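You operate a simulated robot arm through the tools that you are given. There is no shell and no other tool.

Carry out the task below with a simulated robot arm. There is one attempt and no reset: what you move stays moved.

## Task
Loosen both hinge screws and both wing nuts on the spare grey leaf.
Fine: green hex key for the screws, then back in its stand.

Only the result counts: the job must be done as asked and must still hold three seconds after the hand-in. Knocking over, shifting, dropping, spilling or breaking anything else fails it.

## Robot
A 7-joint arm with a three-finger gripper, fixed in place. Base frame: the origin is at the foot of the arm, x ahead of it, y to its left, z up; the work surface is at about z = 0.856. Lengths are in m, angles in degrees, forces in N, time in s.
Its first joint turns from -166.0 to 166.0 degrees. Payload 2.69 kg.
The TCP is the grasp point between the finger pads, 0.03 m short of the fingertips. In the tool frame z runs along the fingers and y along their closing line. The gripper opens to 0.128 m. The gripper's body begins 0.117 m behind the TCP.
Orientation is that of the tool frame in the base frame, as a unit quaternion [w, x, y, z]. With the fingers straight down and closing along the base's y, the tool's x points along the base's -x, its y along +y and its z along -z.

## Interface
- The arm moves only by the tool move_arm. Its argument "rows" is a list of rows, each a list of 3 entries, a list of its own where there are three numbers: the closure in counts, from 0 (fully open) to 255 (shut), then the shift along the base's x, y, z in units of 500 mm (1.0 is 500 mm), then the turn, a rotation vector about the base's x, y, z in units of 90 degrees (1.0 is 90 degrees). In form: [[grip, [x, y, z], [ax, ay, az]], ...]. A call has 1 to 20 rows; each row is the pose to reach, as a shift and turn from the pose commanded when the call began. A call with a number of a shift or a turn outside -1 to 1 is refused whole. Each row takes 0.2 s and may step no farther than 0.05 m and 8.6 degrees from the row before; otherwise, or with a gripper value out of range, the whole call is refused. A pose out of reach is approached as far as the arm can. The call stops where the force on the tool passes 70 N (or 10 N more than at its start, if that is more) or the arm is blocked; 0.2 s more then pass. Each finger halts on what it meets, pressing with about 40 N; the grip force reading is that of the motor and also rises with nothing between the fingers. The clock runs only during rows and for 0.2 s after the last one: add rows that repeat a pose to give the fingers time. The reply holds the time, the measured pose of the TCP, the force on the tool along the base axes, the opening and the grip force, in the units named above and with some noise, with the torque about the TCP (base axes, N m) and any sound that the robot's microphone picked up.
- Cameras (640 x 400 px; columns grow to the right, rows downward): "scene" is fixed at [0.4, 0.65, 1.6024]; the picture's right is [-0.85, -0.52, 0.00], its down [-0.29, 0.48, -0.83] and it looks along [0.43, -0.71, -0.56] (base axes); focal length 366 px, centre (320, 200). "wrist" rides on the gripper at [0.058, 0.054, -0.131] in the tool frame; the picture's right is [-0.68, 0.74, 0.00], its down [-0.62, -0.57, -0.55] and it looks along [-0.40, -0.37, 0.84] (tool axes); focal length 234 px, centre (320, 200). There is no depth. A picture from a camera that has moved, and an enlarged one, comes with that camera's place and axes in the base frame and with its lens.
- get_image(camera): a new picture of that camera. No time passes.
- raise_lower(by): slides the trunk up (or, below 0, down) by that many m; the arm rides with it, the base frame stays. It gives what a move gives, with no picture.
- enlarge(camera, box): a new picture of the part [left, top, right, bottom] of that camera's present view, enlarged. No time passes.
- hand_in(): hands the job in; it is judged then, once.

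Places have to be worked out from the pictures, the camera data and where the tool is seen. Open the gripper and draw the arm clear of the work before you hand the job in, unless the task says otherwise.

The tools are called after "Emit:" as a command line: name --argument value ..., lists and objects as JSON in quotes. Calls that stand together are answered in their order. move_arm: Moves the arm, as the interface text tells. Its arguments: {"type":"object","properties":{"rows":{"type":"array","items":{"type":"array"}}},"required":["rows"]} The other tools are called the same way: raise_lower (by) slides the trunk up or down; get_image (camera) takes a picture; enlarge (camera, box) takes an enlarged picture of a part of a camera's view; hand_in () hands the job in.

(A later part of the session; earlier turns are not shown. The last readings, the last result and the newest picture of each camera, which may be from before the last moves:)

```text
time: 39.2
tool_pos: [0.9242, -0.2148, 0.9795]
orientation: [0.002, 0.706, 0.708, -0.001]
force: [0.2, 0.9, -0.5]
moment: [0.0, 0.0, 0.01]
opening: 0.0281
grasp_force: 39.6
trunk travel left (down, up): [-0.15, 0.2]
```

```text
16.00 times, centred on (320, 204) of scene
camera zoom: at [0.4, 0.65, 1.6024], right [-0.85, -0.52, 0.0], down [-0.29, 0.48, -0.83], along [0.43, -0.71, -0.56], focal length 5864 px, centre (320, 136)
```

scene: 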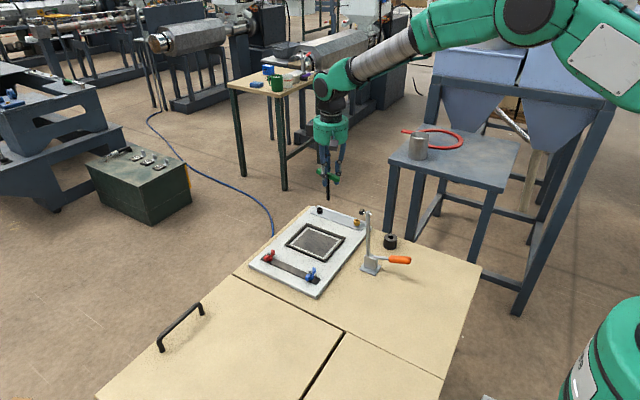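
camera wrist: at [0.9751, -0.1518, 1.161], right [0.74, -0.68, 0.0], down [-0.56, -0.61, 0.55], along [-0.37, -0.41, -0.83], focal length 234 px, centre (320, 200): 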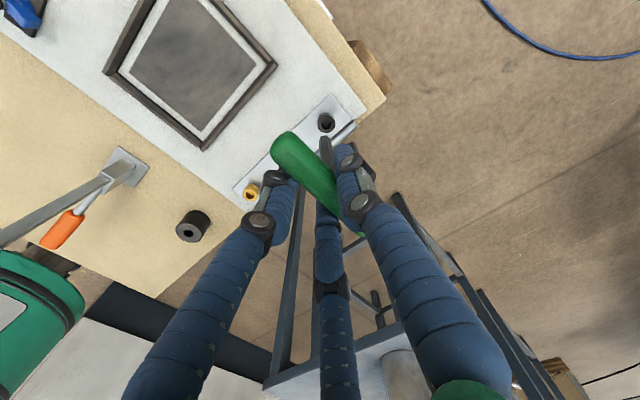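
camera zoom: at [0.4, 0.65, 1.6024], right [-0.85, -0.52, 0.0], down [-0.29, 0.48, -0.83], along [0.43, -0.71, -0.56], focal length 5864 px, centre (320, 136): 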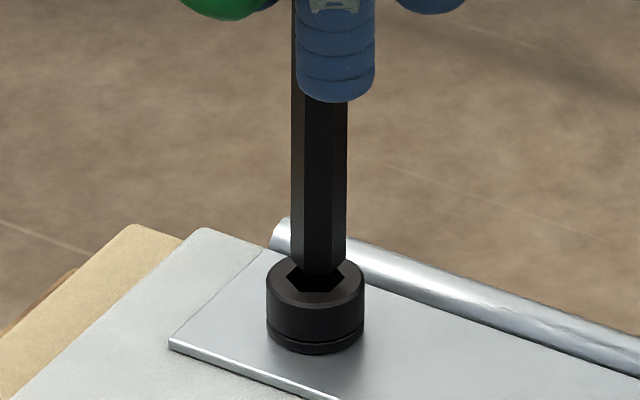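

About 4 mm remain above the black socket and both views ask for roughly +0.9 mm in y. I apply that, lower 2.5 mm, and look once more.

Emit:
move_arm --rows '[[255, [0.0004, 0.0016, 0], [0, 0, 0]], [255, [0.0004, 0.0016, -0.0025], [0, 0, 0]], [255, [0.0004, 0.0016, -0.005], [0, 0, 0]], [255, [0.0004, 0.0016, -0.005], [0, 0, 0]]]'

Emit:
enlarge --camera "wrist" --box '[308, 122, 340, 146]'

Emit:
enlarge --camera "scene" --box '[308, 192, 332, 216]'

```text
time: 40.2
tool_pos: [0.924, -0.2132, 0.9776]
orientation: [0.001, 0.706, 0.709, -0.002]
force: [-0.4, 0.9, -0.7]
moment: [0.0, -0.01, -0.02]
opening: 0.0278
grasp_force: 40.4
trunk travel left (down, up): [-0.15, 0.2]
```

```text
16.00 times, centred on (324, 134) of wrist
camera zoom: at [0.9772, -0.1532, 1.1081], right [0.74, -0.67, 0.0], down [-0.56, -0.62, 0.55], along [-0.37, -0.41, -0.83], focal length 3747 px, centre (256, 1256)
```

zoom: 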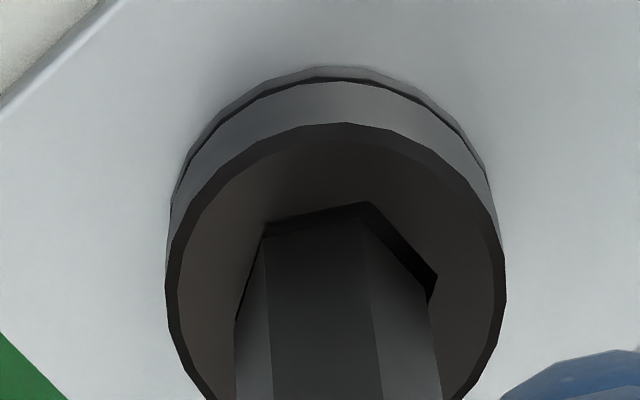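

```text
16.00 times, centred on (320, 204) of scene
camera zoom: at [0.4, 0.65, 1.6024], right [-0.85, -0.52, 0.0], down [-0.29, 0.48, -0.83], along [0.43, -0.71, -0.56], focal length 5864 px, centre (320, 136)
```

zoom: 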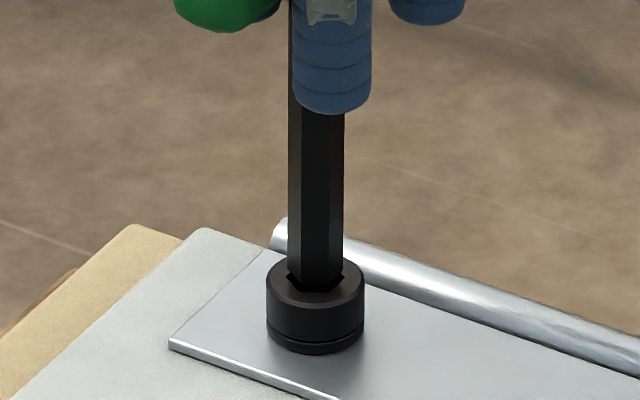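

The tip is now centred within about 0.3 mm, with roughly 1.5 mm to go. I trim slightly and descend 3 mm, watching the force.

Emit:
move_arm --rows '[[255, [0.0005, -0.0004, -0.002], [0, 0, 0]], [255, [0.0005, -0.0004, -0.004], [0, 0, 0]], [255, [0.0005, -0.0004, -0.006], [0, 0, 0]], [255, [0.0005, -0.0004, -0.006], [0, 0, 0]]]'

Emit:
enlarge --camera "wrist" --box '[308, 122, 340, 146]'

Emit:
enlarge --camera "scene" --box '[308, 192, 332, 216]'

```text
time: 41.2
tool_pos: [0.9249, -0.2135, 0.9742]
orientation: [0.001, 0.706, 0.709, -0.002]
force: [0.0, -0.6, -1.4]
moment: [0.01, -0.01, 0.03]
opening: 0.0276
grasp_force: 39.9
trunk travel left (down, up): [-0.15, 0.2]
```

```text
16.00 times, centred on (324, 134) of wrist
camera zoom: at [0.9771, -0.1536, 1.1045], right [0.74, -0.67, 0.0], down [-0.56, -0.62, 0.55], along [-0.37, -0.41, -0.83], focal length 3747 px, centre (256, 1256)
```

zoom: 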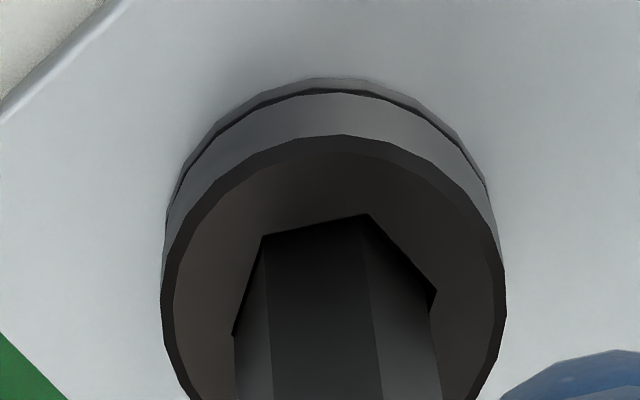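

```text
16.00 times, centred on (320, 204) of scene
camera zoom: at [0.4, 0.65, 1.6024], right [-0.85, -0.52, 0.0], down [-0.29, 0.48, -0.83], along [0.43, -0.71, -0.56], focal length 5864 px, centre (320, 136)
```

zoom: 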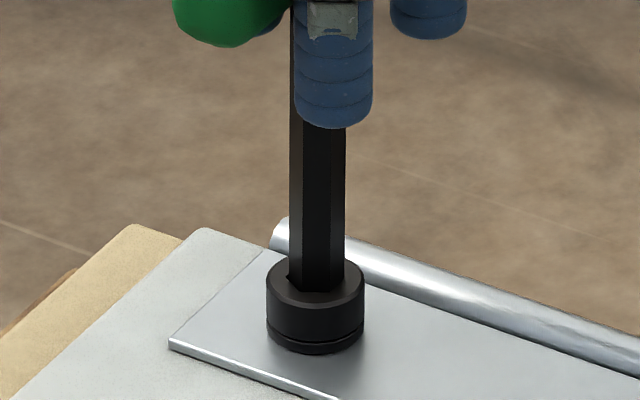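

It entered the black socket with no load. I go 4.5 mm deeper for engagement.

Emit:
move_arm --rows '[[255, [0, 0, -0.003], [0, 0, 0]], [255, [0, 0, -0.006], [0, 0, 0]], [255, [0, 0, -0.009], [0, 0, 0]], [255, [0, 0, -0.009], [0, 0, 0]]]'

Emit:
enlarge --camera "wrist" --box '[308, 122, 340, 146]'

```text
time: 42.2
tool_pos: [0.9248, -0.2134, 0.9694]
orientation: [-0.001, 0.706, 0.708, -0.002]
force: [0.2, 1.2, -0.9]
moment: [0.11, 0.01, 0.04]
opening: 0.0279
grasp_force: 39.8
trunk travel left (down, up): [-0.15, 0.2]
```

```text
16.00 times, centred on (324, 134) of wrist
camera zoom: at [0.9774, -0.1541, 1.1001], right [0.74, -0.67, 0.0], down [-0.56, -0.62, 0.55], along [-0.37, -0.41, -0.83], focal length 3747 px, centre (256, 1256)
```

zoom: 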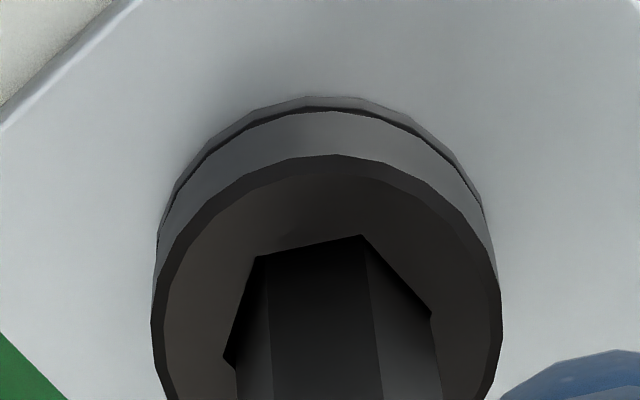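

The key is about 6.5 mm deep and centred in the black screw. I turn counter-clockwise 45° around the shaft axis, rising slightly with the thread.

Emit:
move_arm --rows '[[255, [-0.0002, -0.0015, 0], [0, 0, 0.0833]], [255, [-0.0002, -0.0031, 0], [0, 0, 0.1667]], [255, [0, -0.0046, 0.0003], [0, 0, 0.25]], [255, [0.0004, -0.0061, 0.0007], [0, 0, 0.3333]], [255, [0.0009, -0.0076, 0.001], [0, 0, 0.4167]], [255, [0.0017, -0.0089, 0.0014], [0, 0, 0.5]]]'

Emit:
enlarge --camera "wrist" --box '[308, 122, 340, 146]'

Emit:
enlarge --camera "scene" --box '[308, 192, 332, 216]'

```text
time: 43.6
tool_pos: [0.9255, -0.2176, 0.9716]
orientation: [0.0, 0.381, 0.925, -0.001]
force: [1.0, 1.9, -7.5]
moment: [0.1, -0.17, -0.08]
opening: 0.0277
grasp_force: 39.5
trunk travel left (down, up): [-0.15, 0.2]
```

```text
16.00 times, centred on (324, 134) of wrist
camera zoom: at [0.9205, -0.1375, 1.1005], right [1.0, 0.05, 0.0], down [0.04, -0.83, 0.55], along [0.03, -0.55, -0.83], focal length 3747 px, centre (256, 1256)
```

zoom: 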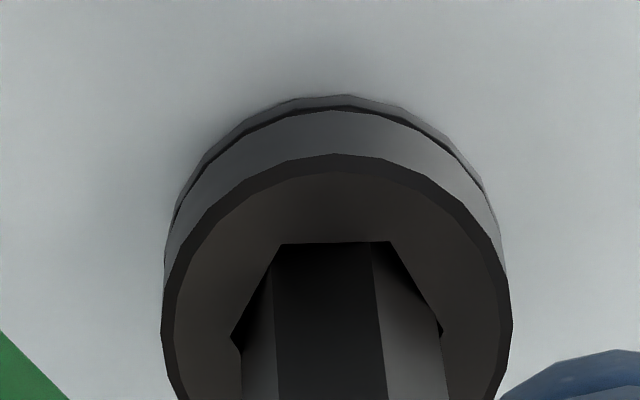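

```text
16.00 times, centred on (320, 204) of scene
camera zoom: at [0.4, 0.65, 1.6024], right [-0.85, -0.52, 0.0], down [-0.29, 0.48, -0.83], along [0.43, -0.71, -0.56], focal length 5864 px, centre (320, 136)
```

zoom: 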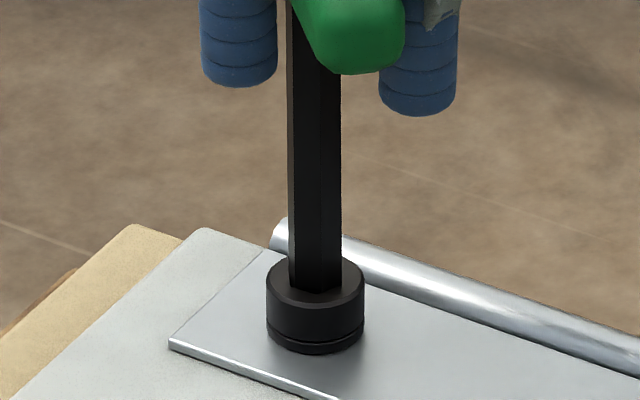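

The screw has followed about 34° with small loads; the -7.5 N is just friction in the socket as I lift. I continue 45° more.

Emit:
move_arm --rows '[[255, [0.0009, -0.0012, 0], [0, 0, 0.0833]], [255, [0.002, -0.0023, 0.0003], [0, 0, 0.1667]], [255, [0.0032, -0.0033, 0.0006], [0, 0, 0.25]], [255, [0.0046, -0.0041, 0.001], [0, 0, 0.3333]], [255, [0.006, -0.0047, 0.0013], [0, 0, 0.4167]], [255, [0.0075, -0.0051, 0.0016], [0, 0, 0.5]]]'

Emit:
enlarge --camera "wrist" --box '[308, 122, 340, 146]'

Emit:
enlarge --camera "scene" --box '[308, 192, 332, 216]'

```text
time: 45.0
tool_pos: [0.9294, -0.222, 0.9707]
orientation: [0.002, -0.003, 1.0, 0.0]
force: [0.3, 2.5, -12.8]
moment: [0.2, -0.02, -0.02]
opening: 0.0276
grasp_force: 40.5
trunk travel left (down, up): [-0.15, 0.2]
```

```text
16.00 times, centred on (324, 134) of wrist
camera zoom: at [0.8691, -0.1664, 1.1009], right [0.67, 0.74, 0.0], down [0.62, -0.56, 0.55], along [0.41, -0.37, -0.84], focal length 3747 px, centre (256, 1256)
```

zoom: 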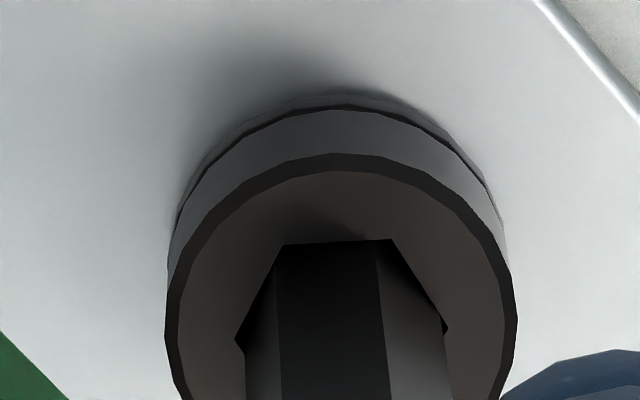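

```text
16.00 times, centred on (320, 204) of scene
camera zoom: at [0.4, 0.65, 1.6024], right [-0.85, -0.52, 0.0], down [-0.29, 0.48, -0.83], along [0.43, -0.71, -0.56], focal length 5864 px, centre (320, 136)
```

zoom: 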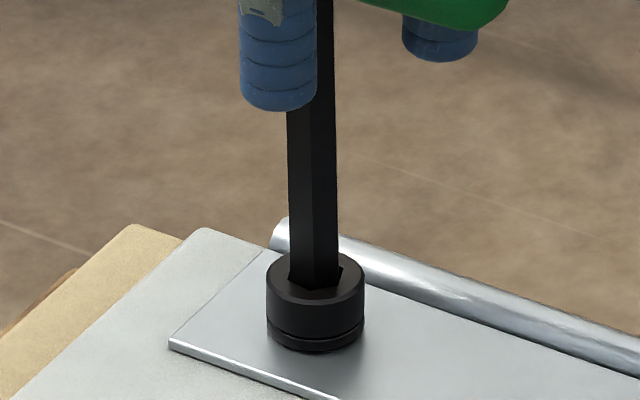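

The socket has followed about 79°, though the black head has hardly risen yet compared with what I saw on the brass one. I continue another 45° without lifting and compare again.

Emit:
move_arm --rows '[[255, [0.0015, -0.0002, -0.0005], [0, 0, 0.0833]], [255, [0.0031, -0.0002, -0.0005], [0, 0, 0.1667]], [255, [0.0046, 0, -0.0005], [0, 0, 0.25]], [255, [0.0061, 0.0004, -0.0005], [0, 0, 0.3333]], [255, [0.0076, 0.0009, -0.0005], [0, 0, 0.4167]], [255, [0.0089, 0.0017, -0.0005], [0, 0, 0.5]]]'

Emit:
enlarge --camera "wrist" --box '[308, 122, 340, 146]'

Emit:
enlarge --camera "scene" --box '[308, 192, 332, 216]'

```text
time: 46.4
tool_pos: [0.9331, -0.2194, 0.9731]
orientation: [0.002, -0.385, 0.923, 0.0]
force: [-0.6, 2.6, -4.9]
moment: [0.28, 0.02, -0.01]
opening: 0.0277
grasp_force: 39.6
trunk travel left (down, up): [-0.15, 0.2]
```

```text
16.00 times, centred on (324, 134) of wrist
camera zoom: at [0.8527, -0.2228, 1.1025], right [-0.05, 1.0, 0.0], down [0.83, 0.04, 0.55], along [0.55, 0.03, -0.83], focal length 3747 px, centre (256, 1256)
```

zoom: 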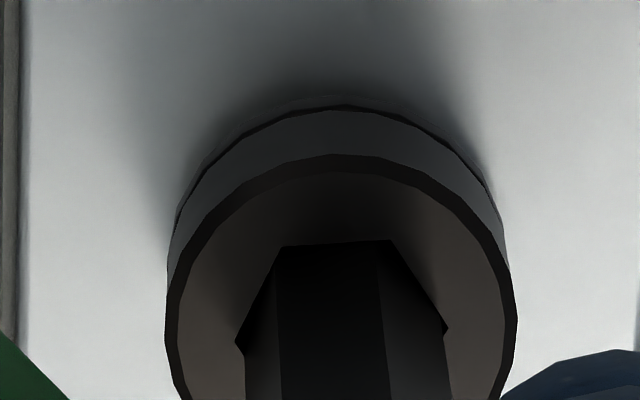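

```text
16.00 times, centred on (320, 204) of scene
camera zoom: at [0.4, 0.65, 1.6024], right [-0.85, -0.52, 0.0], down [-0.29, 0.48, -0.83], along [0.43, -0.71, -0.56], focal length 5864 px, centre (320, 136)
```

zoom: 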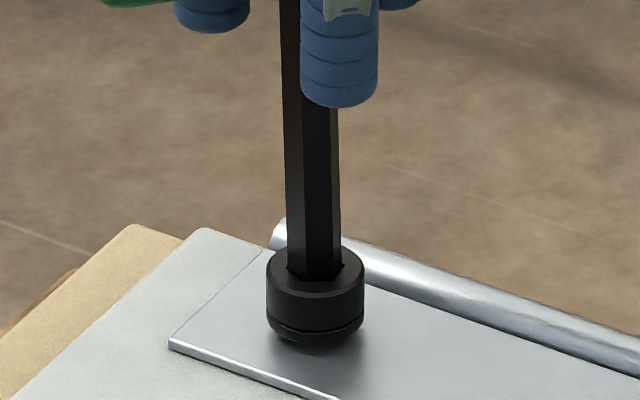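

The black head has now risen about 2 mm, so it is backing out as intended. I continue another 45° with a slight lift.

Emit:
move_arm --rows '[[255, [0.0012, 0.0012, 0.0003], [0, 0, 0.0833]], [255, [0.0023, 0.0024, 0.0006], [0, 0, 0.1667]], [255, [0.0033, 0.0036, 0.0009], [0, 0, 0.25]], [255, [0.0041, 0.005, 0.0012], [0, 0, 0.3333]], [255, [0.0047, 0.0064, 0.0015], [0, 0, 0.4167]], [255, [0.0051, 0.0079, 0.0018], [0, 0, 0.5]]]'

Emit:
enlarge --camera "wrist" --box '[308, 122, 340, 146]'

Emit:
enlarge --camera "scene" --box '[308, 192, 332, 216]'

```text
time: 47.8
tool_pos: [0.937, -0.2162, 0.9719]
orientation: [-0.001, 0.709, -0.705, -0.001]
force: [-0.3, -1.0, -7.9]
moment: [-0.11, 0.03, -0.02]
opening: 0.0278
grasp_force: 39.1
trunk travel left (down, up): [-0.15, 0.2]
```

```text
16.00 times, centred on (324, 134) of wrist
camera zoom: at [0.8813, -0.2741, 1.1027], right [-0.74, 0.67, 0.0], down [0.56, 0.62, 0.55], along [0.37, 0.41, -0.83], focal length 3747 px, centre (256, 1256)
```

zoom: 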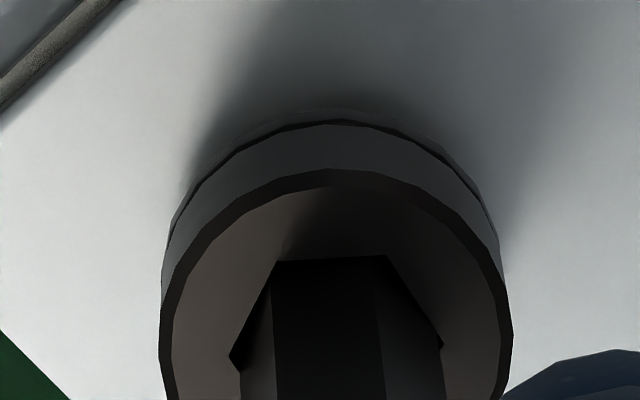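

```text
16.00 times, centred on (320, 204) of scene
camera zoom: at [0.4, 0.65, 1.6024], right [-0.85, -0.52, 0.0], down [-0.29, 0.48, -0.83], along [0.43, -0.71, -0.56], focal length 5864 px, centre (320, 136)
```

zoom: 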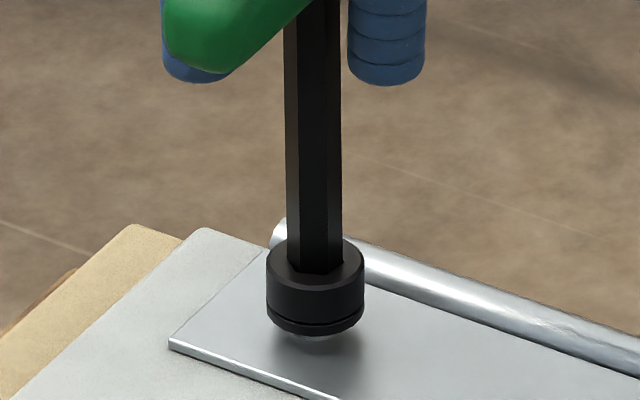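

The head is up about 4 mm at roughly 169°. I take it another 45° so it clears a full half turn with margin, still well short of the wrist limit.

Emit:
move_arm --rows '[[255, [0.0002, 0.0015, 0.0004], [0, 0, 0.0833]], [255, [0.0002, 0.0031, 0.0008], [0, 0, 0.1667]], [255, [0, 0.0046, 0.0012], [0, 0, 0.25]], [255, [-0.0004, 0.0061, 0.0016], [0, 0, 0.3333]], [255, [-0.0009, 0.0076, 0.002], [0, 0, 0.4167]], [255, [-0.0017, 0.0089, 0.0024], [0, 0, 0.5]]]'

Emit:
enlarge --camera "wrist" --box '[308, 122, 340, 146]'

Emit:
enlarge --camera "scene" --box '[308, 192, 332, 216]'

```text
time: 49.2
tool_pos: [0.9341, -0.2117, 0.9727]
orientation: [-0.002, 0.925, -0.38, -0.002]
force: [-1.2, -3.8, -13.5]
moment: [-0.24, 0.05, 0.04]
opening: 0.0281
grasp_force: 40.2
trunk travel left (down, up): [-0.15, 0.2]
```

```text
16.00 times, centred on (324, 134) of wrist
camera zoom: at [0.9385, -0.29, 1.1031], right [-1.0, -0.05, 0.0], down [-0.04, 0.83, 0.55], along [-0.03, 0.55, -0.83], focal length 3747 px, centre (256, 1256)
```

zoom: 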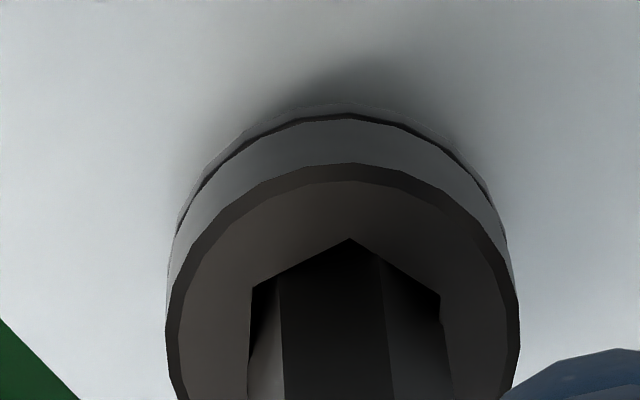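

```text
16.00 times, centred on (320, 204) of scene
camera zoom: at [0.4, 0.65, 1.6024], right [-0.85, -0.52, 0.0], down [-0.29, 0.48, -0.83], along [0.43, -0.71, -0.56], focal length 5864 px, centre (320, 136)
```

zoom: 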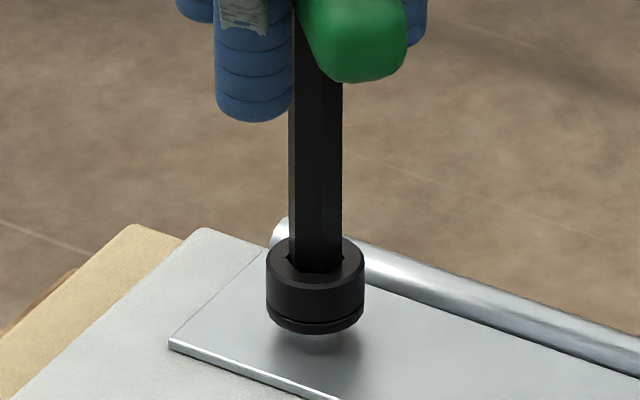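

The socket now reads 30° (mod 60°) while the key went on, so the screw seems to have met a stop at exactly half a turn, with the head up nearly 5 mm; the brass one reads the same within error. I turn 7° further to sit the key mid-play and then lift it out straight.

Emit:
move_arm --rows '[[255, [-0.0009, 0.0004, 0], [0, 0, 0.0833]], [255, [-0.0009, 0.0004, 0], [0, 0, 0.0833]]]'

Emit:
enlarge --camera "wrist" --box '[308, 122, 340, 146]'

```text
time: 49.8
tool_pos: [0.9355, -0.2107, 0.9767]
orientation: [0.0, 0.948, -0.32, 0.0]
force: [1.9, 0.3, 3.2]
moment: [-0.06, -0.22, 0.05]
opening: 0.0279
grasp_force: 40.1
trunk travel left (down, up): [-0.15, 0.2]
```

```text
16.00 times, centred on (324, 134) of wrist
camera zoom: at [0.9489, -0.2886, 1.1075], right [-0.98, -0.18, 0.0], down [-0.15, 0.82, 0.55], along [-0.1, 0.54, -0.84], focal length 3747 px, centre (256, 1256)
```

zoom: 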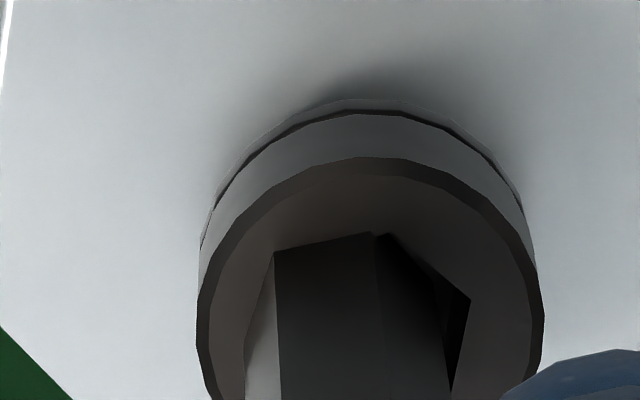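

The key has popped up and is nearly out, with only 3 N on it. I lift straight up 4 cm and inspect both screws.

Emit:
move_arm --rows '[[255, [0, 0, 0.01], [0, 0, 0]], [255, [0, 0, 0.03], [0, 0, 0]], [255, [0, 0, 0.06], [0, 0, 0]], [255, [0, 0, 0.09], [0, 0, 0]], [255, [0, 0, 0.09], [0, 0, 0]]]'

Emit:
get_image --camera "wrist"

Emit:
enlarge --camera "scene" --box '[308, 192, 332, 216]'

Emit:
enlarge --camera "scene" --box '[345, 208, 369, 226]'

```text
time: 51.0
tool_pos: [0.9339, -0.2118, 1.0202]
orientation: [-0.001, 0.948, -0.32, -0.001]
force: [-0.1, -0.2, 0.3]
moment: [0.0, -0.06, -0.03]
opening: 0.0279
grasp_force: 39.9
trunk travel left (down, up): [-0.15, 0.2]
```

```text
taken
camera wrist: at [0.9484, -0.2885, 1.1493], right [-0.98, -0.18, 0.0], down [-0.15, 0.82, 0.55], along [-0.1, 0.54, -0.83], focal length 234 px, centre (320, 200)
```

wrist: 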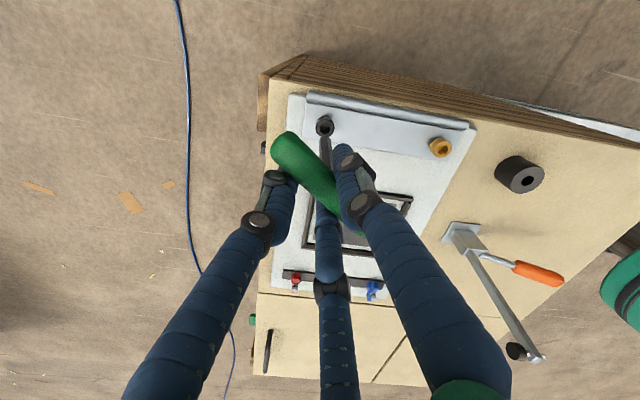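

```text
16.00 times, centred on (320, 204) of scene
camera zoom: at [0.4, 0.65, 1.6024], right [-0.85, -0.52, 0.0], down [-0.29, 0.48, -0.83], along [0.43, -0.71, -0.56], focal length 5864 px, centre (320, 136)
```

zoom: 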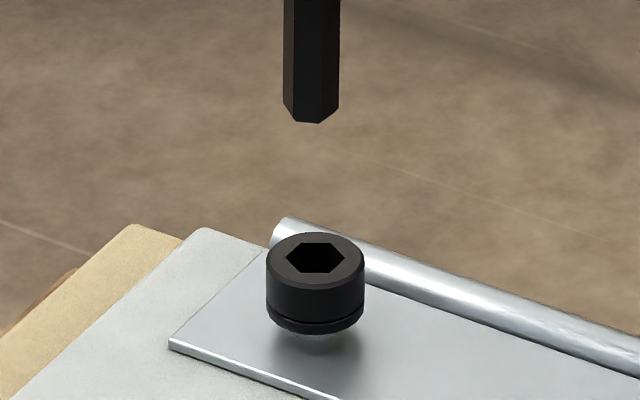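

```text
16.00 times, centred on (357, 217) of scene
camera zoom: at [0.4, 0.65, 1.6024], right [-0.85, -0.52, 0.0], down [-0.29, 0.48, -0.83], along [0.43, -0.71, -0.56], focal length 5864 px, centre (-272, -72)
```

zoom: 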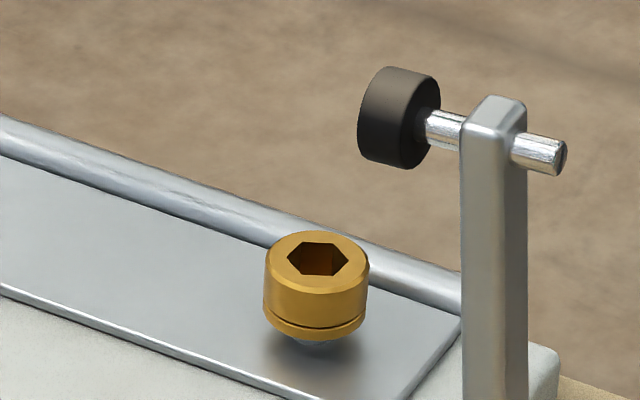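

Both heads stand clearly up off the leaf. I zoom from the wrist to read the black socket's angle and how the key sits in the hand now.

Emit:
enlarge --camera "wrist" --box '[306, 112, 346, 142]'

Emit:
enlarge --camera "wrist" --box '[420, 130, 460, 160]'

Emit:
enlarge --camera "wrist" --box '[250, 110, 390, 250]'

```text
13.33 times, centred on (326, 127) of wrist
camera zoom: at [0.9484, -0.2885, 1.1493], right [-0.98, -0.18, 0.0], down [-0.15, 0.82, 0.55], along [-0.1, 0.54, -0.83], focal length 3122 px, centre (240, 1173)
```

zoom: 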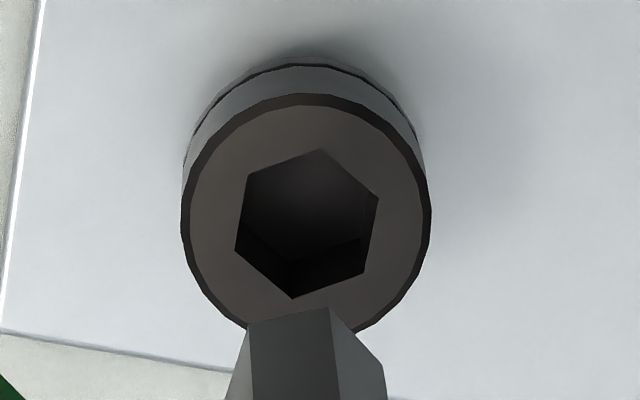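

```text
13.33 times, centred on (440, 145) of wrist
camera zoom: at [0.9484, -0.2885, 1.1493], right [-0.98, -0.18, 0.0], down [-0.15, 0.82, 0.55], along [-0.1, 0.54, -0.83], focal length 3122 px, centre (-1280, 933)
```

zoom: 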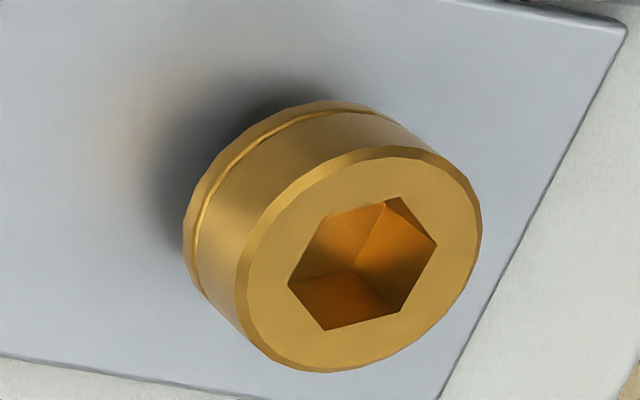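

```text
2.86 times, centred on (320, 180) of wrist
camera zoom: at [0.9484, -0.2885, 1.1493], right [-0.98, -0.18, 0.0], down [-0.15, 0.82, 0.55], along [-0.1, 0.54, -0.83], focal length 669 px, centre (320, 257)
```

zoom: 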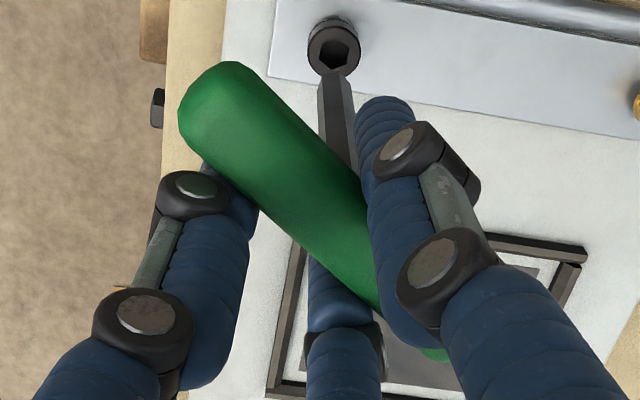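

Black now reads 180° and brass about 174°, both standing 4-5 mm proud, so the screws are loose; the key has not slipped further (offset about (1, 5.8) mm, tip 0.091 m below the TCP). I raise and carry the key back toward the stand while unwinding to 0° yaw.

Emit:
move_arm --rows '[[255, [0, 0, 0.03], [0, 0, -0.0881]], [255, [-0.01, 0, 0.06], [0, 0, -0.1762]], [255, [-0.04, 0.002, 0.06], [0, 0, -0.2643]], [255, [-0.07, 0.004, 0.06], [0, 0, -0.3524]], [255, [-0.1, 0.006, 0.06], [0, 0, -0.4405]], [255, [-0.13, 0.008, 0.06], [0, 0, -0.5286]], [255, [-0.17, 0.01, 0.06], [0, 0, -0.6167]], [255, [-0.21, 0.012, 0.06], [0, 0, -0.7047]], [255, [-0.25, 0.014, 0.06], [0, 0, -0.7928]]]'

Emit:
move_arm --rows '[[255, [-0.03, 0.001, 0], [0, 0, -0.0881]], [255, [-0.06, 0.002, 0], [0, 0, -0.1762]], [255, [-0.09, 0.004, 0], [0, 0, -0.2643]], [255, [-0.12, 0.006, 0], [0, 0, -0.3524]], [255, [-0.15, 0.008, 0], [0, 0, -0.4405]], [255, [-0.18, 0.01, 0], [0, 0, -0.5286]], [255, [-0.21, 0.011, 0], [0, 0, -0.6167]], [255, [-0.24, 0.012, 0], [0, 0, -0.7047]], [255, [-0.28, 0.0132, 0], [0, 0, -0.7928]], [255, [-0.2966, 0.0132, 0], [0, 0, -0.7928]], [255, [-0.2966, 0.0132, 0], [0, 0, -0.7928]]]'

Emit:
get_image --camera "wrist"

Emit:
enlarge --camera "wrist" --box '[298, 110, 354, 152]'

Emit:
enlarge --camera "scene" --box '[360, 180, 420, 255]'

```text
time: 53.0
tool_pos: [0.8094, -0.2056, 1.0499]
orientation: [0.002, -0.582, 0.813, 0.0]
force: [0.5, 0.4, -1.1]
moment: [-0.02, -0.01, 0.03]
opening: 0.0279
grasp_force: 40.1
trunk travel left (down, up): [-0.15, 0.2]
```

```text
time: 55.4
tool_pos: [0.6625, -0.199, 1.0506]
orientation: [0.002, 0.002, 1.0, 0.001]
force: [-0.3, -0.2, -1.1]
moment: [-0.03, 0.02, 0.01]
opening: 0.0278
grasp_force: 39.8
trunk travel left (down, up): [-0.15, 0.2]
```

```text
taken
camera wrist: at [0.6013, -0.1434, 1.1796], right [0.68, 0.74, 0.0], down [0.61, -0.57, 0.55], along [0.41, -0.37, -0.83], focal length 234 px, centre (320, 200)
```

wrist: 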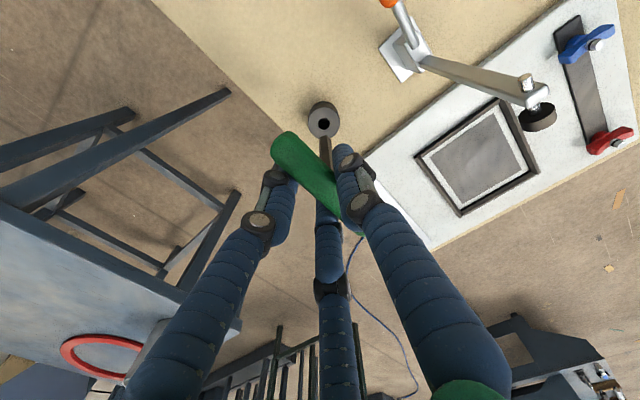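

```text
9.52 times, centred on (326, 131) of wrist
camera zoom: at [0.6013, -0.1434, 1.1796], right [0.68, 0.74, 0.0], down [0.61, -0.57, 0.55], along [0.41, -0.37, -0.83], focal length 2230 px, centre (263, 857)
```

zoom: 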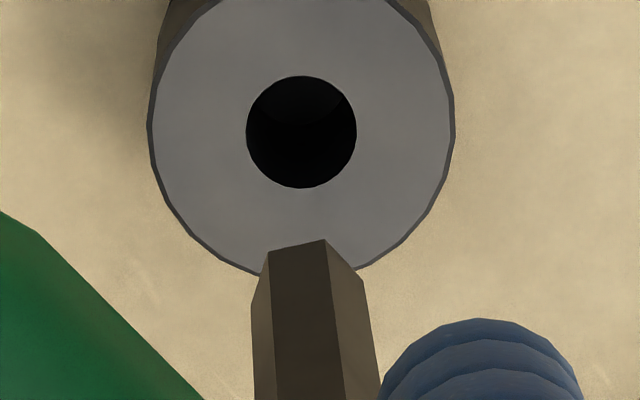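

```text
5.33 times, centred on (390, 218) of scene
camera zoom: at [0.4, 0.65, 1.6024], right [-0.85, -0.52, 0.0], down [-0.29, 0.48, -0.83], along [0.43, -0.71, -0.56], focal length 1955 px, centre (-53, 107)
```

zoom: 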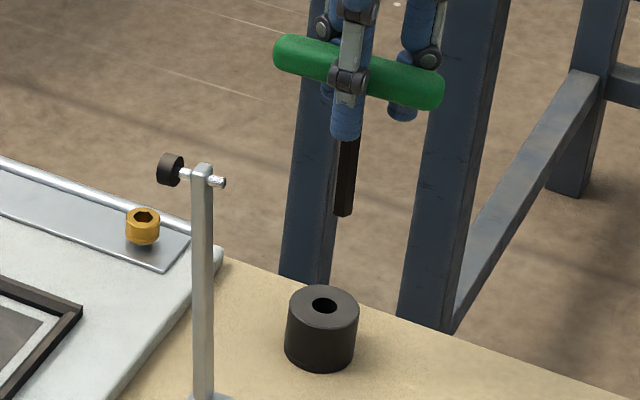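

The stand hole (7 mm radius, round) sits at about (0.6635, -0.192) and the tip at (0.661, -0.191). I shift by (+2.4, -1.2) mm and lower 5 cm to check above the hole.

Emit:
move_arm --rows '[[255, [0.0048, -0.0024, -0.03], [0, 0, 0]], [255, [0.0048, -0.0024, -0.06], [0, 0, 0]], [255, [0.0048, -0.0024, -0.09], [0, 0, 0]], [255, [0.0048, -0.0024, -0.1], [0, 0, 0]], [255, [0.0048, -0.0024, -0.1], [0, 0, 0]]]'

Emit:
enlarge --camera "wrist" --box '[298, 110, 354, 152]'

Emit:
enlarge --camera "scene" --box '[375, 220, 407, 252]'

```text
time: 56.6
tool_pos: [0.663, -0.1997, 0.998]
orientation: [0.002, 0.0, 1.0, 0.0]
force: [0.4, 0.2, -0.3]
moment: [0.0, 0.0, -0.02]
opening: 0.0279
grasp_force: 40.0
trunk travel left (down, up): [-0.15, 0.2]
```

```text
9.52 times, centred on (326, 131) of wrist
camera zoom: at [0.6041, -0.1449, 1.1286], right [0.68, 0.74, 0.0], down [0.61, -0.57, 0.55], along [0.41, -0.37, -0.83], focal length 2230 px, centre (263, 857)
```

zoom: 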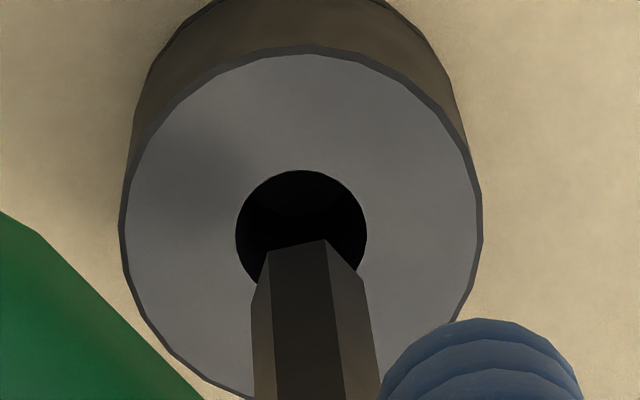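

```text
12.50 times, centred on (391, 236) of scene
camera zoom: at [0.4, 0.65, 1.6024], right [-0.85, -0.52, 0.0], down [-0.29, 0.48, -0.83], along [0.43, -0.71, -0.56], focal length 4581 px, centre (-568, -250)
```

zoom: 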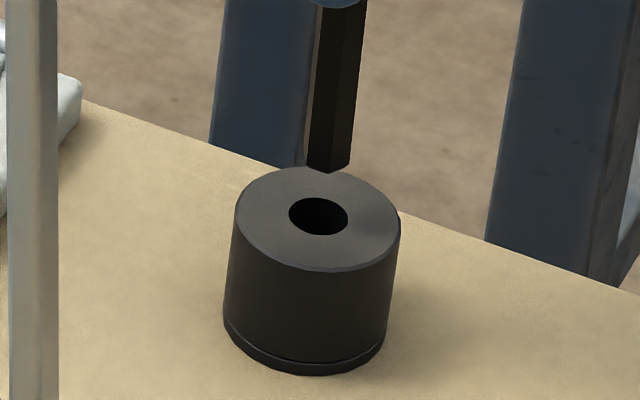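

The tip is about 2 cm over the hole and needs roughly 0.8 mm more in +x and -y. I trim and lower 14 mm to the mouth.

Emit:
move_arm --rows '[[255, [0.0014, -0.001, -0.01], [0, 0, 0]], [255, [0.0014, -0.001, -0.02], [0, 0, 0]], [255, [0.0014, -0.001, -0.028], [0, 0, 0]], [255, [0.0014, -0.001, -0.028], [0, 0, 0]]]'

Emit:
enlarge --camera "wrist" --box '[298, 110, 354, 152]'

Emit:
enlarge --camera "scene" --box '[375, 220, 407, 252]'

```text
time: 57.6
tool_pos: [0.6638, -0.1999, 0.9856]
orientation: [0.002, 0.0, 1.0, 0.0]
force: [-0.1, 0.5, -1.1]
moment: [0.01, -0.01, -0.02]
opening: 0.0278
grasp_force: 39.9
trunk travel left (down, up): [-0.15, 0.2]
```

```text
9.52 times, centred on (326, 131) of wrist
camera zoom: at [0.6042, -0.1449, 1.1153], right [0.68, 0.74, 0.0], down [0.61, -0.57, 0.55], along [0.41, -0.37, -0.83], focal length 2230 px, centre (263, 857)
```

zoom: 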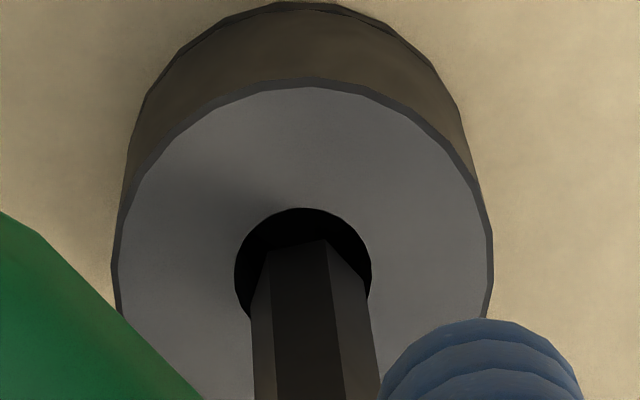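

```text
12.50 times, centred on (391, 236) of scene
camera zoom: at [0.4, 0.65, 1.6024], right [-0.85, -0.52, 0.0], down [-0.29, 0.48, -0.83], along [0.43, -0.71, -0.56], focal length 4581 px, centre (-568, -250)
```

zoom: 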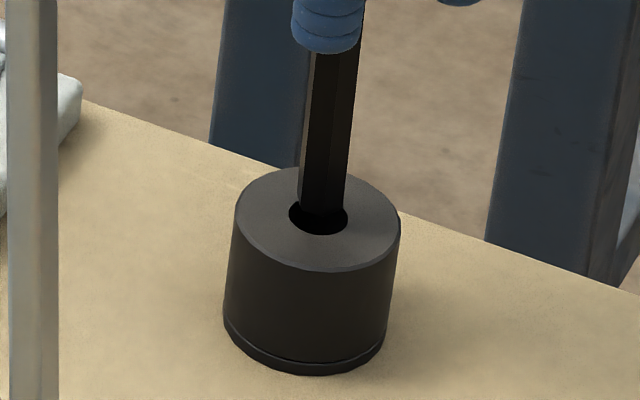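

The tip is a few millimetres above the hole and centred within about 0.5 mm of a 1 mm clearance. I lower 12 mm in small steps, watching for any contact force.

Emit:
move_arm --rows '[[255, [0.0006, -0.0006, -0.006], [0, 0, 0]], [255, [0.0006, -0.0006, -0.012], [0, 0, 0]], [255, [0.0006, -0.0006, -0.018], [0, 0, 0]], [255, [0.0006, -0.0006, -0.024], [0, 0, 0]], [255, [0.0006, -0.0006, -0.024], [0, 0, 0]]]'

Emit:
enlarge --camera "wrist" --box '[298, 110, 354, 152]'

Emit:
enlarge --camera "scene" --box '[375, 220, 407, 252]'

```text
time: 58.8
tool_pos: [0.6652, -0.2002, 0.9732]
orientation: [0.002, 0.0, 1.0, -0.001]
force: [0.8, -1.1, -0.8]
moment: [0.01, 0.02, 0.01]
opening: 0.0277
grasp_force: 40.2
trunk travel left (down, up): [-0.15, 0.2]
```

```text
9.52 times, centred on (326, 131) of wrist
camera zoom: at [0.605, -0.1452, 1.1033], right [0.68, 0.74, 0.0], down [0.61, -0.57, 0.55], along [0.41, -0.37, -0.83], focal length 2230 px, centre (263, 857)
```

zoom: 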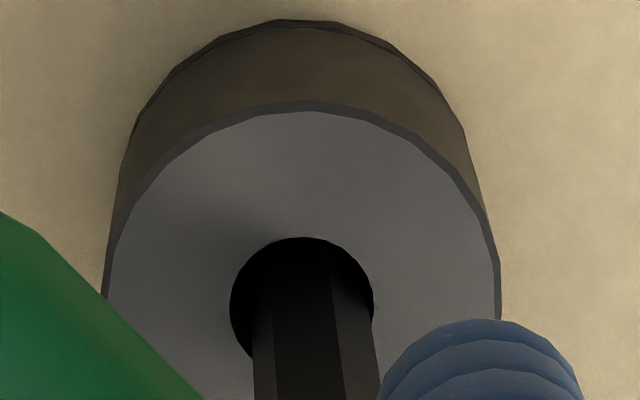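

```text
12.50 times, centred on (391, 236) of scene
camera zoom: at [0.4, 0.65, 1.6024], right [-0.85, -0.52, 0.0], down [-0.29, 0.48, -0.83], along [0.43, -0.71, -0.56], focal length 4581 px, centre (-568, -250)
```

zoom: 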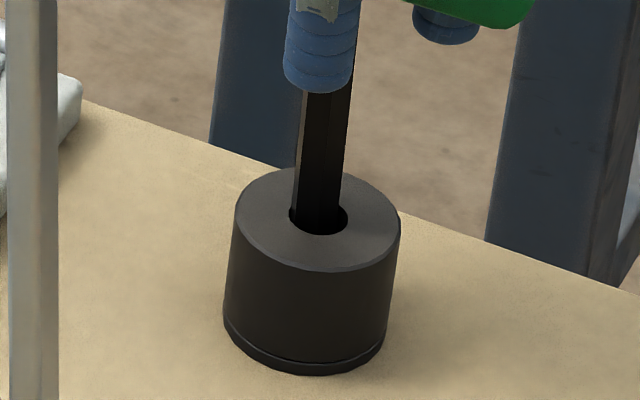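

The key is inside the stand without load. I trim slightly toward -x/-y and lower another 20 mm.

Emit:
move_arm --rows '[[255, [-0.0008, -0.0008, -0.008], [0, 0, 0]], [255, [-0.0008, -0.0008, -0.016], [0, 0, 0]], [255, [-0.0008, -0.0008, -0.024], [0, 0, 0]], [255, [-0.0008, -0.0008, -0.032], [0, 0, 0]], [255, [-0.0008, -0.0008, -0.04], [0, 0, 0]], [255, [-0.0008, -0.0008, -0.04], [0, 0, 0]]]'

Emit:
enlarge --camera "wrist" --box '[298, 110, 354, 152]'

Emit:
enlarge --camera "scene" --box '[365, 200, 421, 252]'

```text
time: 60.2
tool_pos: [0.6638, -0.2008, 0.9535]
orientation: [0.002, 0.001, 1.0, 0.0]
force: [-3.4, 0.4, -0.4]
moment: [-0.02, 0.16, 0.01]
opening: 0.0278
grasp_force: 39.9
trunk travel left (down, up): [-0.15, 0.2]
```

```text
9.52 times, centred on (326, 131) of wrist
camera zoom: at [0.6048, -0.1456, 1.0829], right [0.68, 0.74, 0.0], down [0.61, -0.57, 0.55], along [0.41, -0.37, -0.83], focal length 2230 px, centre (263, 857)
```

zoom: 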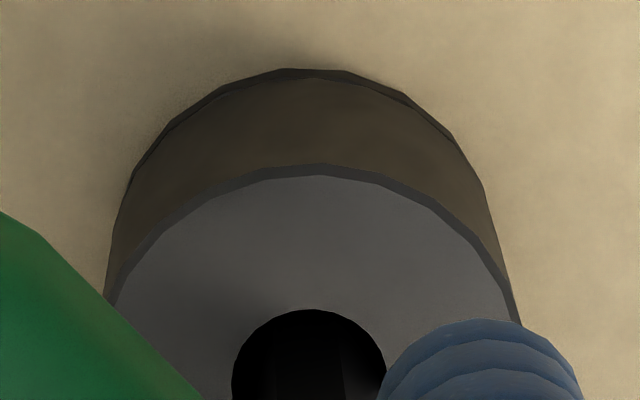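

```text
7.69 times, centred on (393, 226) of scene
camera zoom: at [0.4, 0.65, 1.6024], right [-0.85, -0.52, 0.0], down [-0.29, 0.48, -0.83], along [0.43, -0.71, -0.56], focal length 2819 px, centre (-242, 0)
```

zoom: 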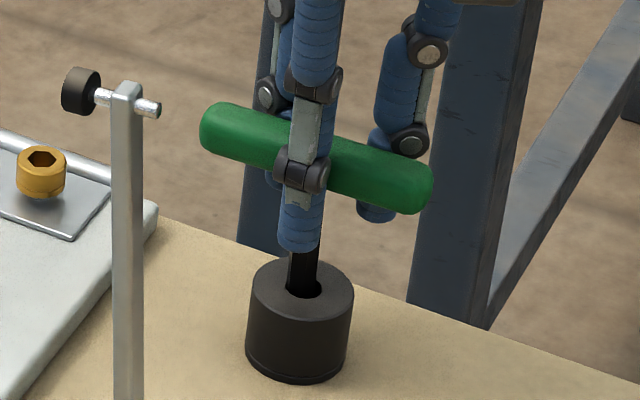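

Nearly home, with a slight 3 N side load that I relieve by 0.3 mm. I feel for the bottom in 1 mm steps.

Emit:
move_arm --rows '[[255, [-0.0006, 0, -0.002], [0, 0, 0]], [255, [-0.0006, 0, -0.004], [0, 0, 0]], [255, [-0.0006, 0, -0.006], [0, 0, 0]], [255, [-0.0006, 0, -0.006], [0, 0, 0]]]'

```text
time: 61.2
tool_pos: [0.6639, -0.201, 0.9505]
orientation: [0.003, 0.0, 1.0, -0.001]
force: [-3.1, 1.7, 13.8]
moment: [0.15, 0.11, 0.01]
opening: 0.0277
grasp_force: 40.3
trunk travel left (down, up): [-0.15, 0.2]
```

The key has bottomed, showing 14 N upward. I ease up 1 mm to unload it and check before opening.

Emit:
move_arm --rows '[[255, [-0.0004, 0.0002, 0.002], [0, 0, 0]], [255, [-0.0004, 0.0002, 0.002], [0, 0, 0]]]'

```text
time: 61.8
tool_pos: [0.664, -0.2008, 0.9514]
orientation: [0.003, 0.0, 1.0, -0.001]
force: [4.7, -1.5, 5.0]
moment: [-0.1, -0.41, -0.03]
opening: 0.0278
grasp_force: 40.2
trunk travel left (down, up): [-0.15, 0.2]
```

Only about 5 N remains in any direction. I open the fingers in stages to let the key stand by itself.

Emit:
move_arm --rows '[[215, [0, 0, 0], [0, 0, 0]], [195, [0, 0, 0], [0, 0, 0]], [175, [0, 0, 0], [0, 0, 0]], [155, [0, 0, 0], [0, 0, 0]], [128, [0, 0, 0], [0, 0, 0]], [128, [0, 0, 0], [0, 0, 0]]]'

Emit:
get_image --camera "wrist"

Emit:
enlarge --camera "scene" --box '[365, 200, 421, 252]'

```text
time: 63.2
tool_pos: [0.6637, -0.2005, 0.9513]
orientation: [0.001, 0.0, 1.0, 0.0]
force: [0.3, 1.0, -0.7]
moment: [0.0, 0.0, -0.01]
opening: 0.0635
grasp_force: 0.0
trunk travel left (down, up): [-0.15, 0.2]
```

```text
taken
camera wrist: at [0.604, -0.1455, 1.0812], right [0.68, 0.74, 0.0], down [0.61, -0.57, 0.55], along [0.41, -0.37, -0.83], focal length 234 px, centre (320, 200)
```

wrist: 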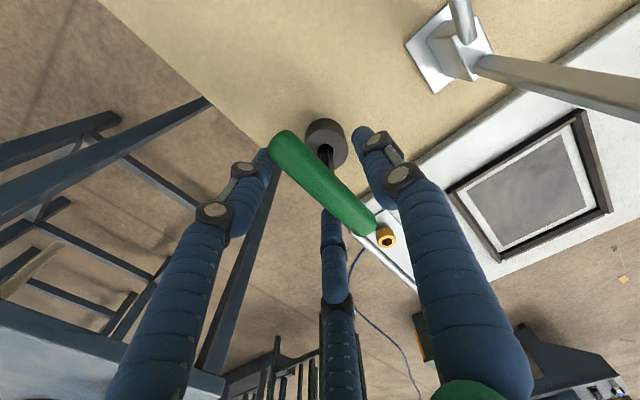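

```text
7.69 times, centred on (393, 226) of scene
camera zoom: at [0.4, 0.65, 1.6024], right [-0.85, -0.52, 0.0], down [-0.29, 0.48, -0.83], along [0.43, -0.71, -0.56], focal length 2819 px, centre (-242, 0)
```

zoom: 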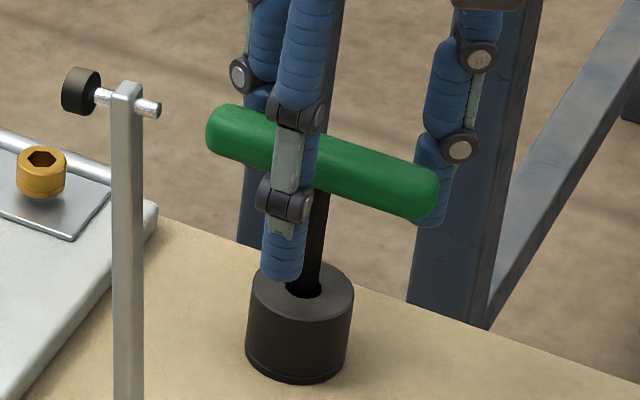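

The key stands in its stand with the fingers clear on all sides. I lift straight up and check that it stays.

Emit:
move_arm --rows '[[128, [0, 0, 0.02], [0, 0, 0]], [128, [0, 0, 0.05], [0, 0, 0]], [128, [0, 0, 0.09], [0, 0, 0]], [128, [0, 0, 0.14], [0, 0, 0]], [128, [0, 0, 0.2], [0, 0, 0]], [128, [0, 0, 0.26], [0, 0, 0]], [128, [0, 0, 0.3], [0, 0, 0]], [128, [0, 0, 0.3], [0, 0, 0]]]'

Emit:
get_image --camera "wrist"

Emit:
enlarge --camera "scene" --box '[365, 200, 421, 252]'

```text
time: 65.0
tool_pos: [0.664, -0.2004, 1.1027]
orientation: [0.002, 0.0, 1.0, 0.0]
force: [0.7, 0.4, 0.7]
moment: [-0.03, 0.01, -0.04]
opening: 0.0636
grasp_force: 0.0
trunk travel left (down, up): [-0.15, 0.2]
```

```text
taken
camera wrist: at [0.6045, -0.1448, 1.2322], right [0.68, 0.74, 0.0], down [0.61, -0.57, 0.55], along [0.41, -0.37, -0.83], focal length 234 px, centre (320, 200)
```

wrist: 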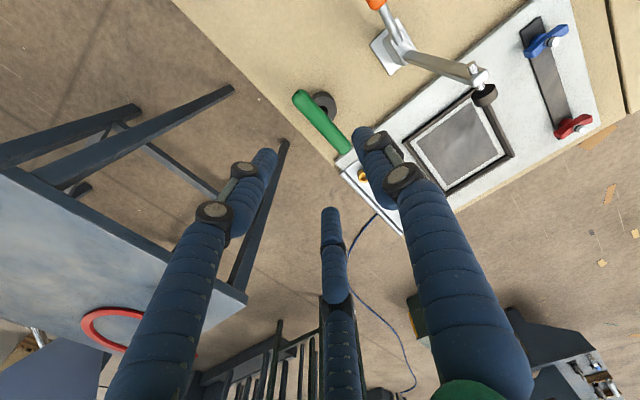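

```text
7.69 times, centred on (393, 226) of scene
camera zoom: at [0.4, 0.65, 1.6024], right [-0.85, -0.52, 0.0], down [-0.29, 0.48, -0.83], along [0.43, -0.71, -0.56], focal length 2819 px, centre (-242, 0)
```

zoom: 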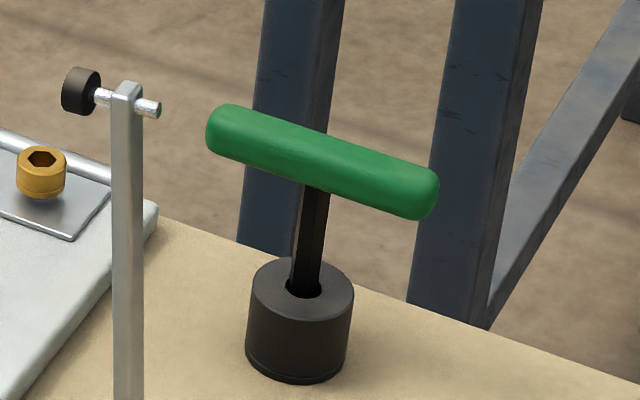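

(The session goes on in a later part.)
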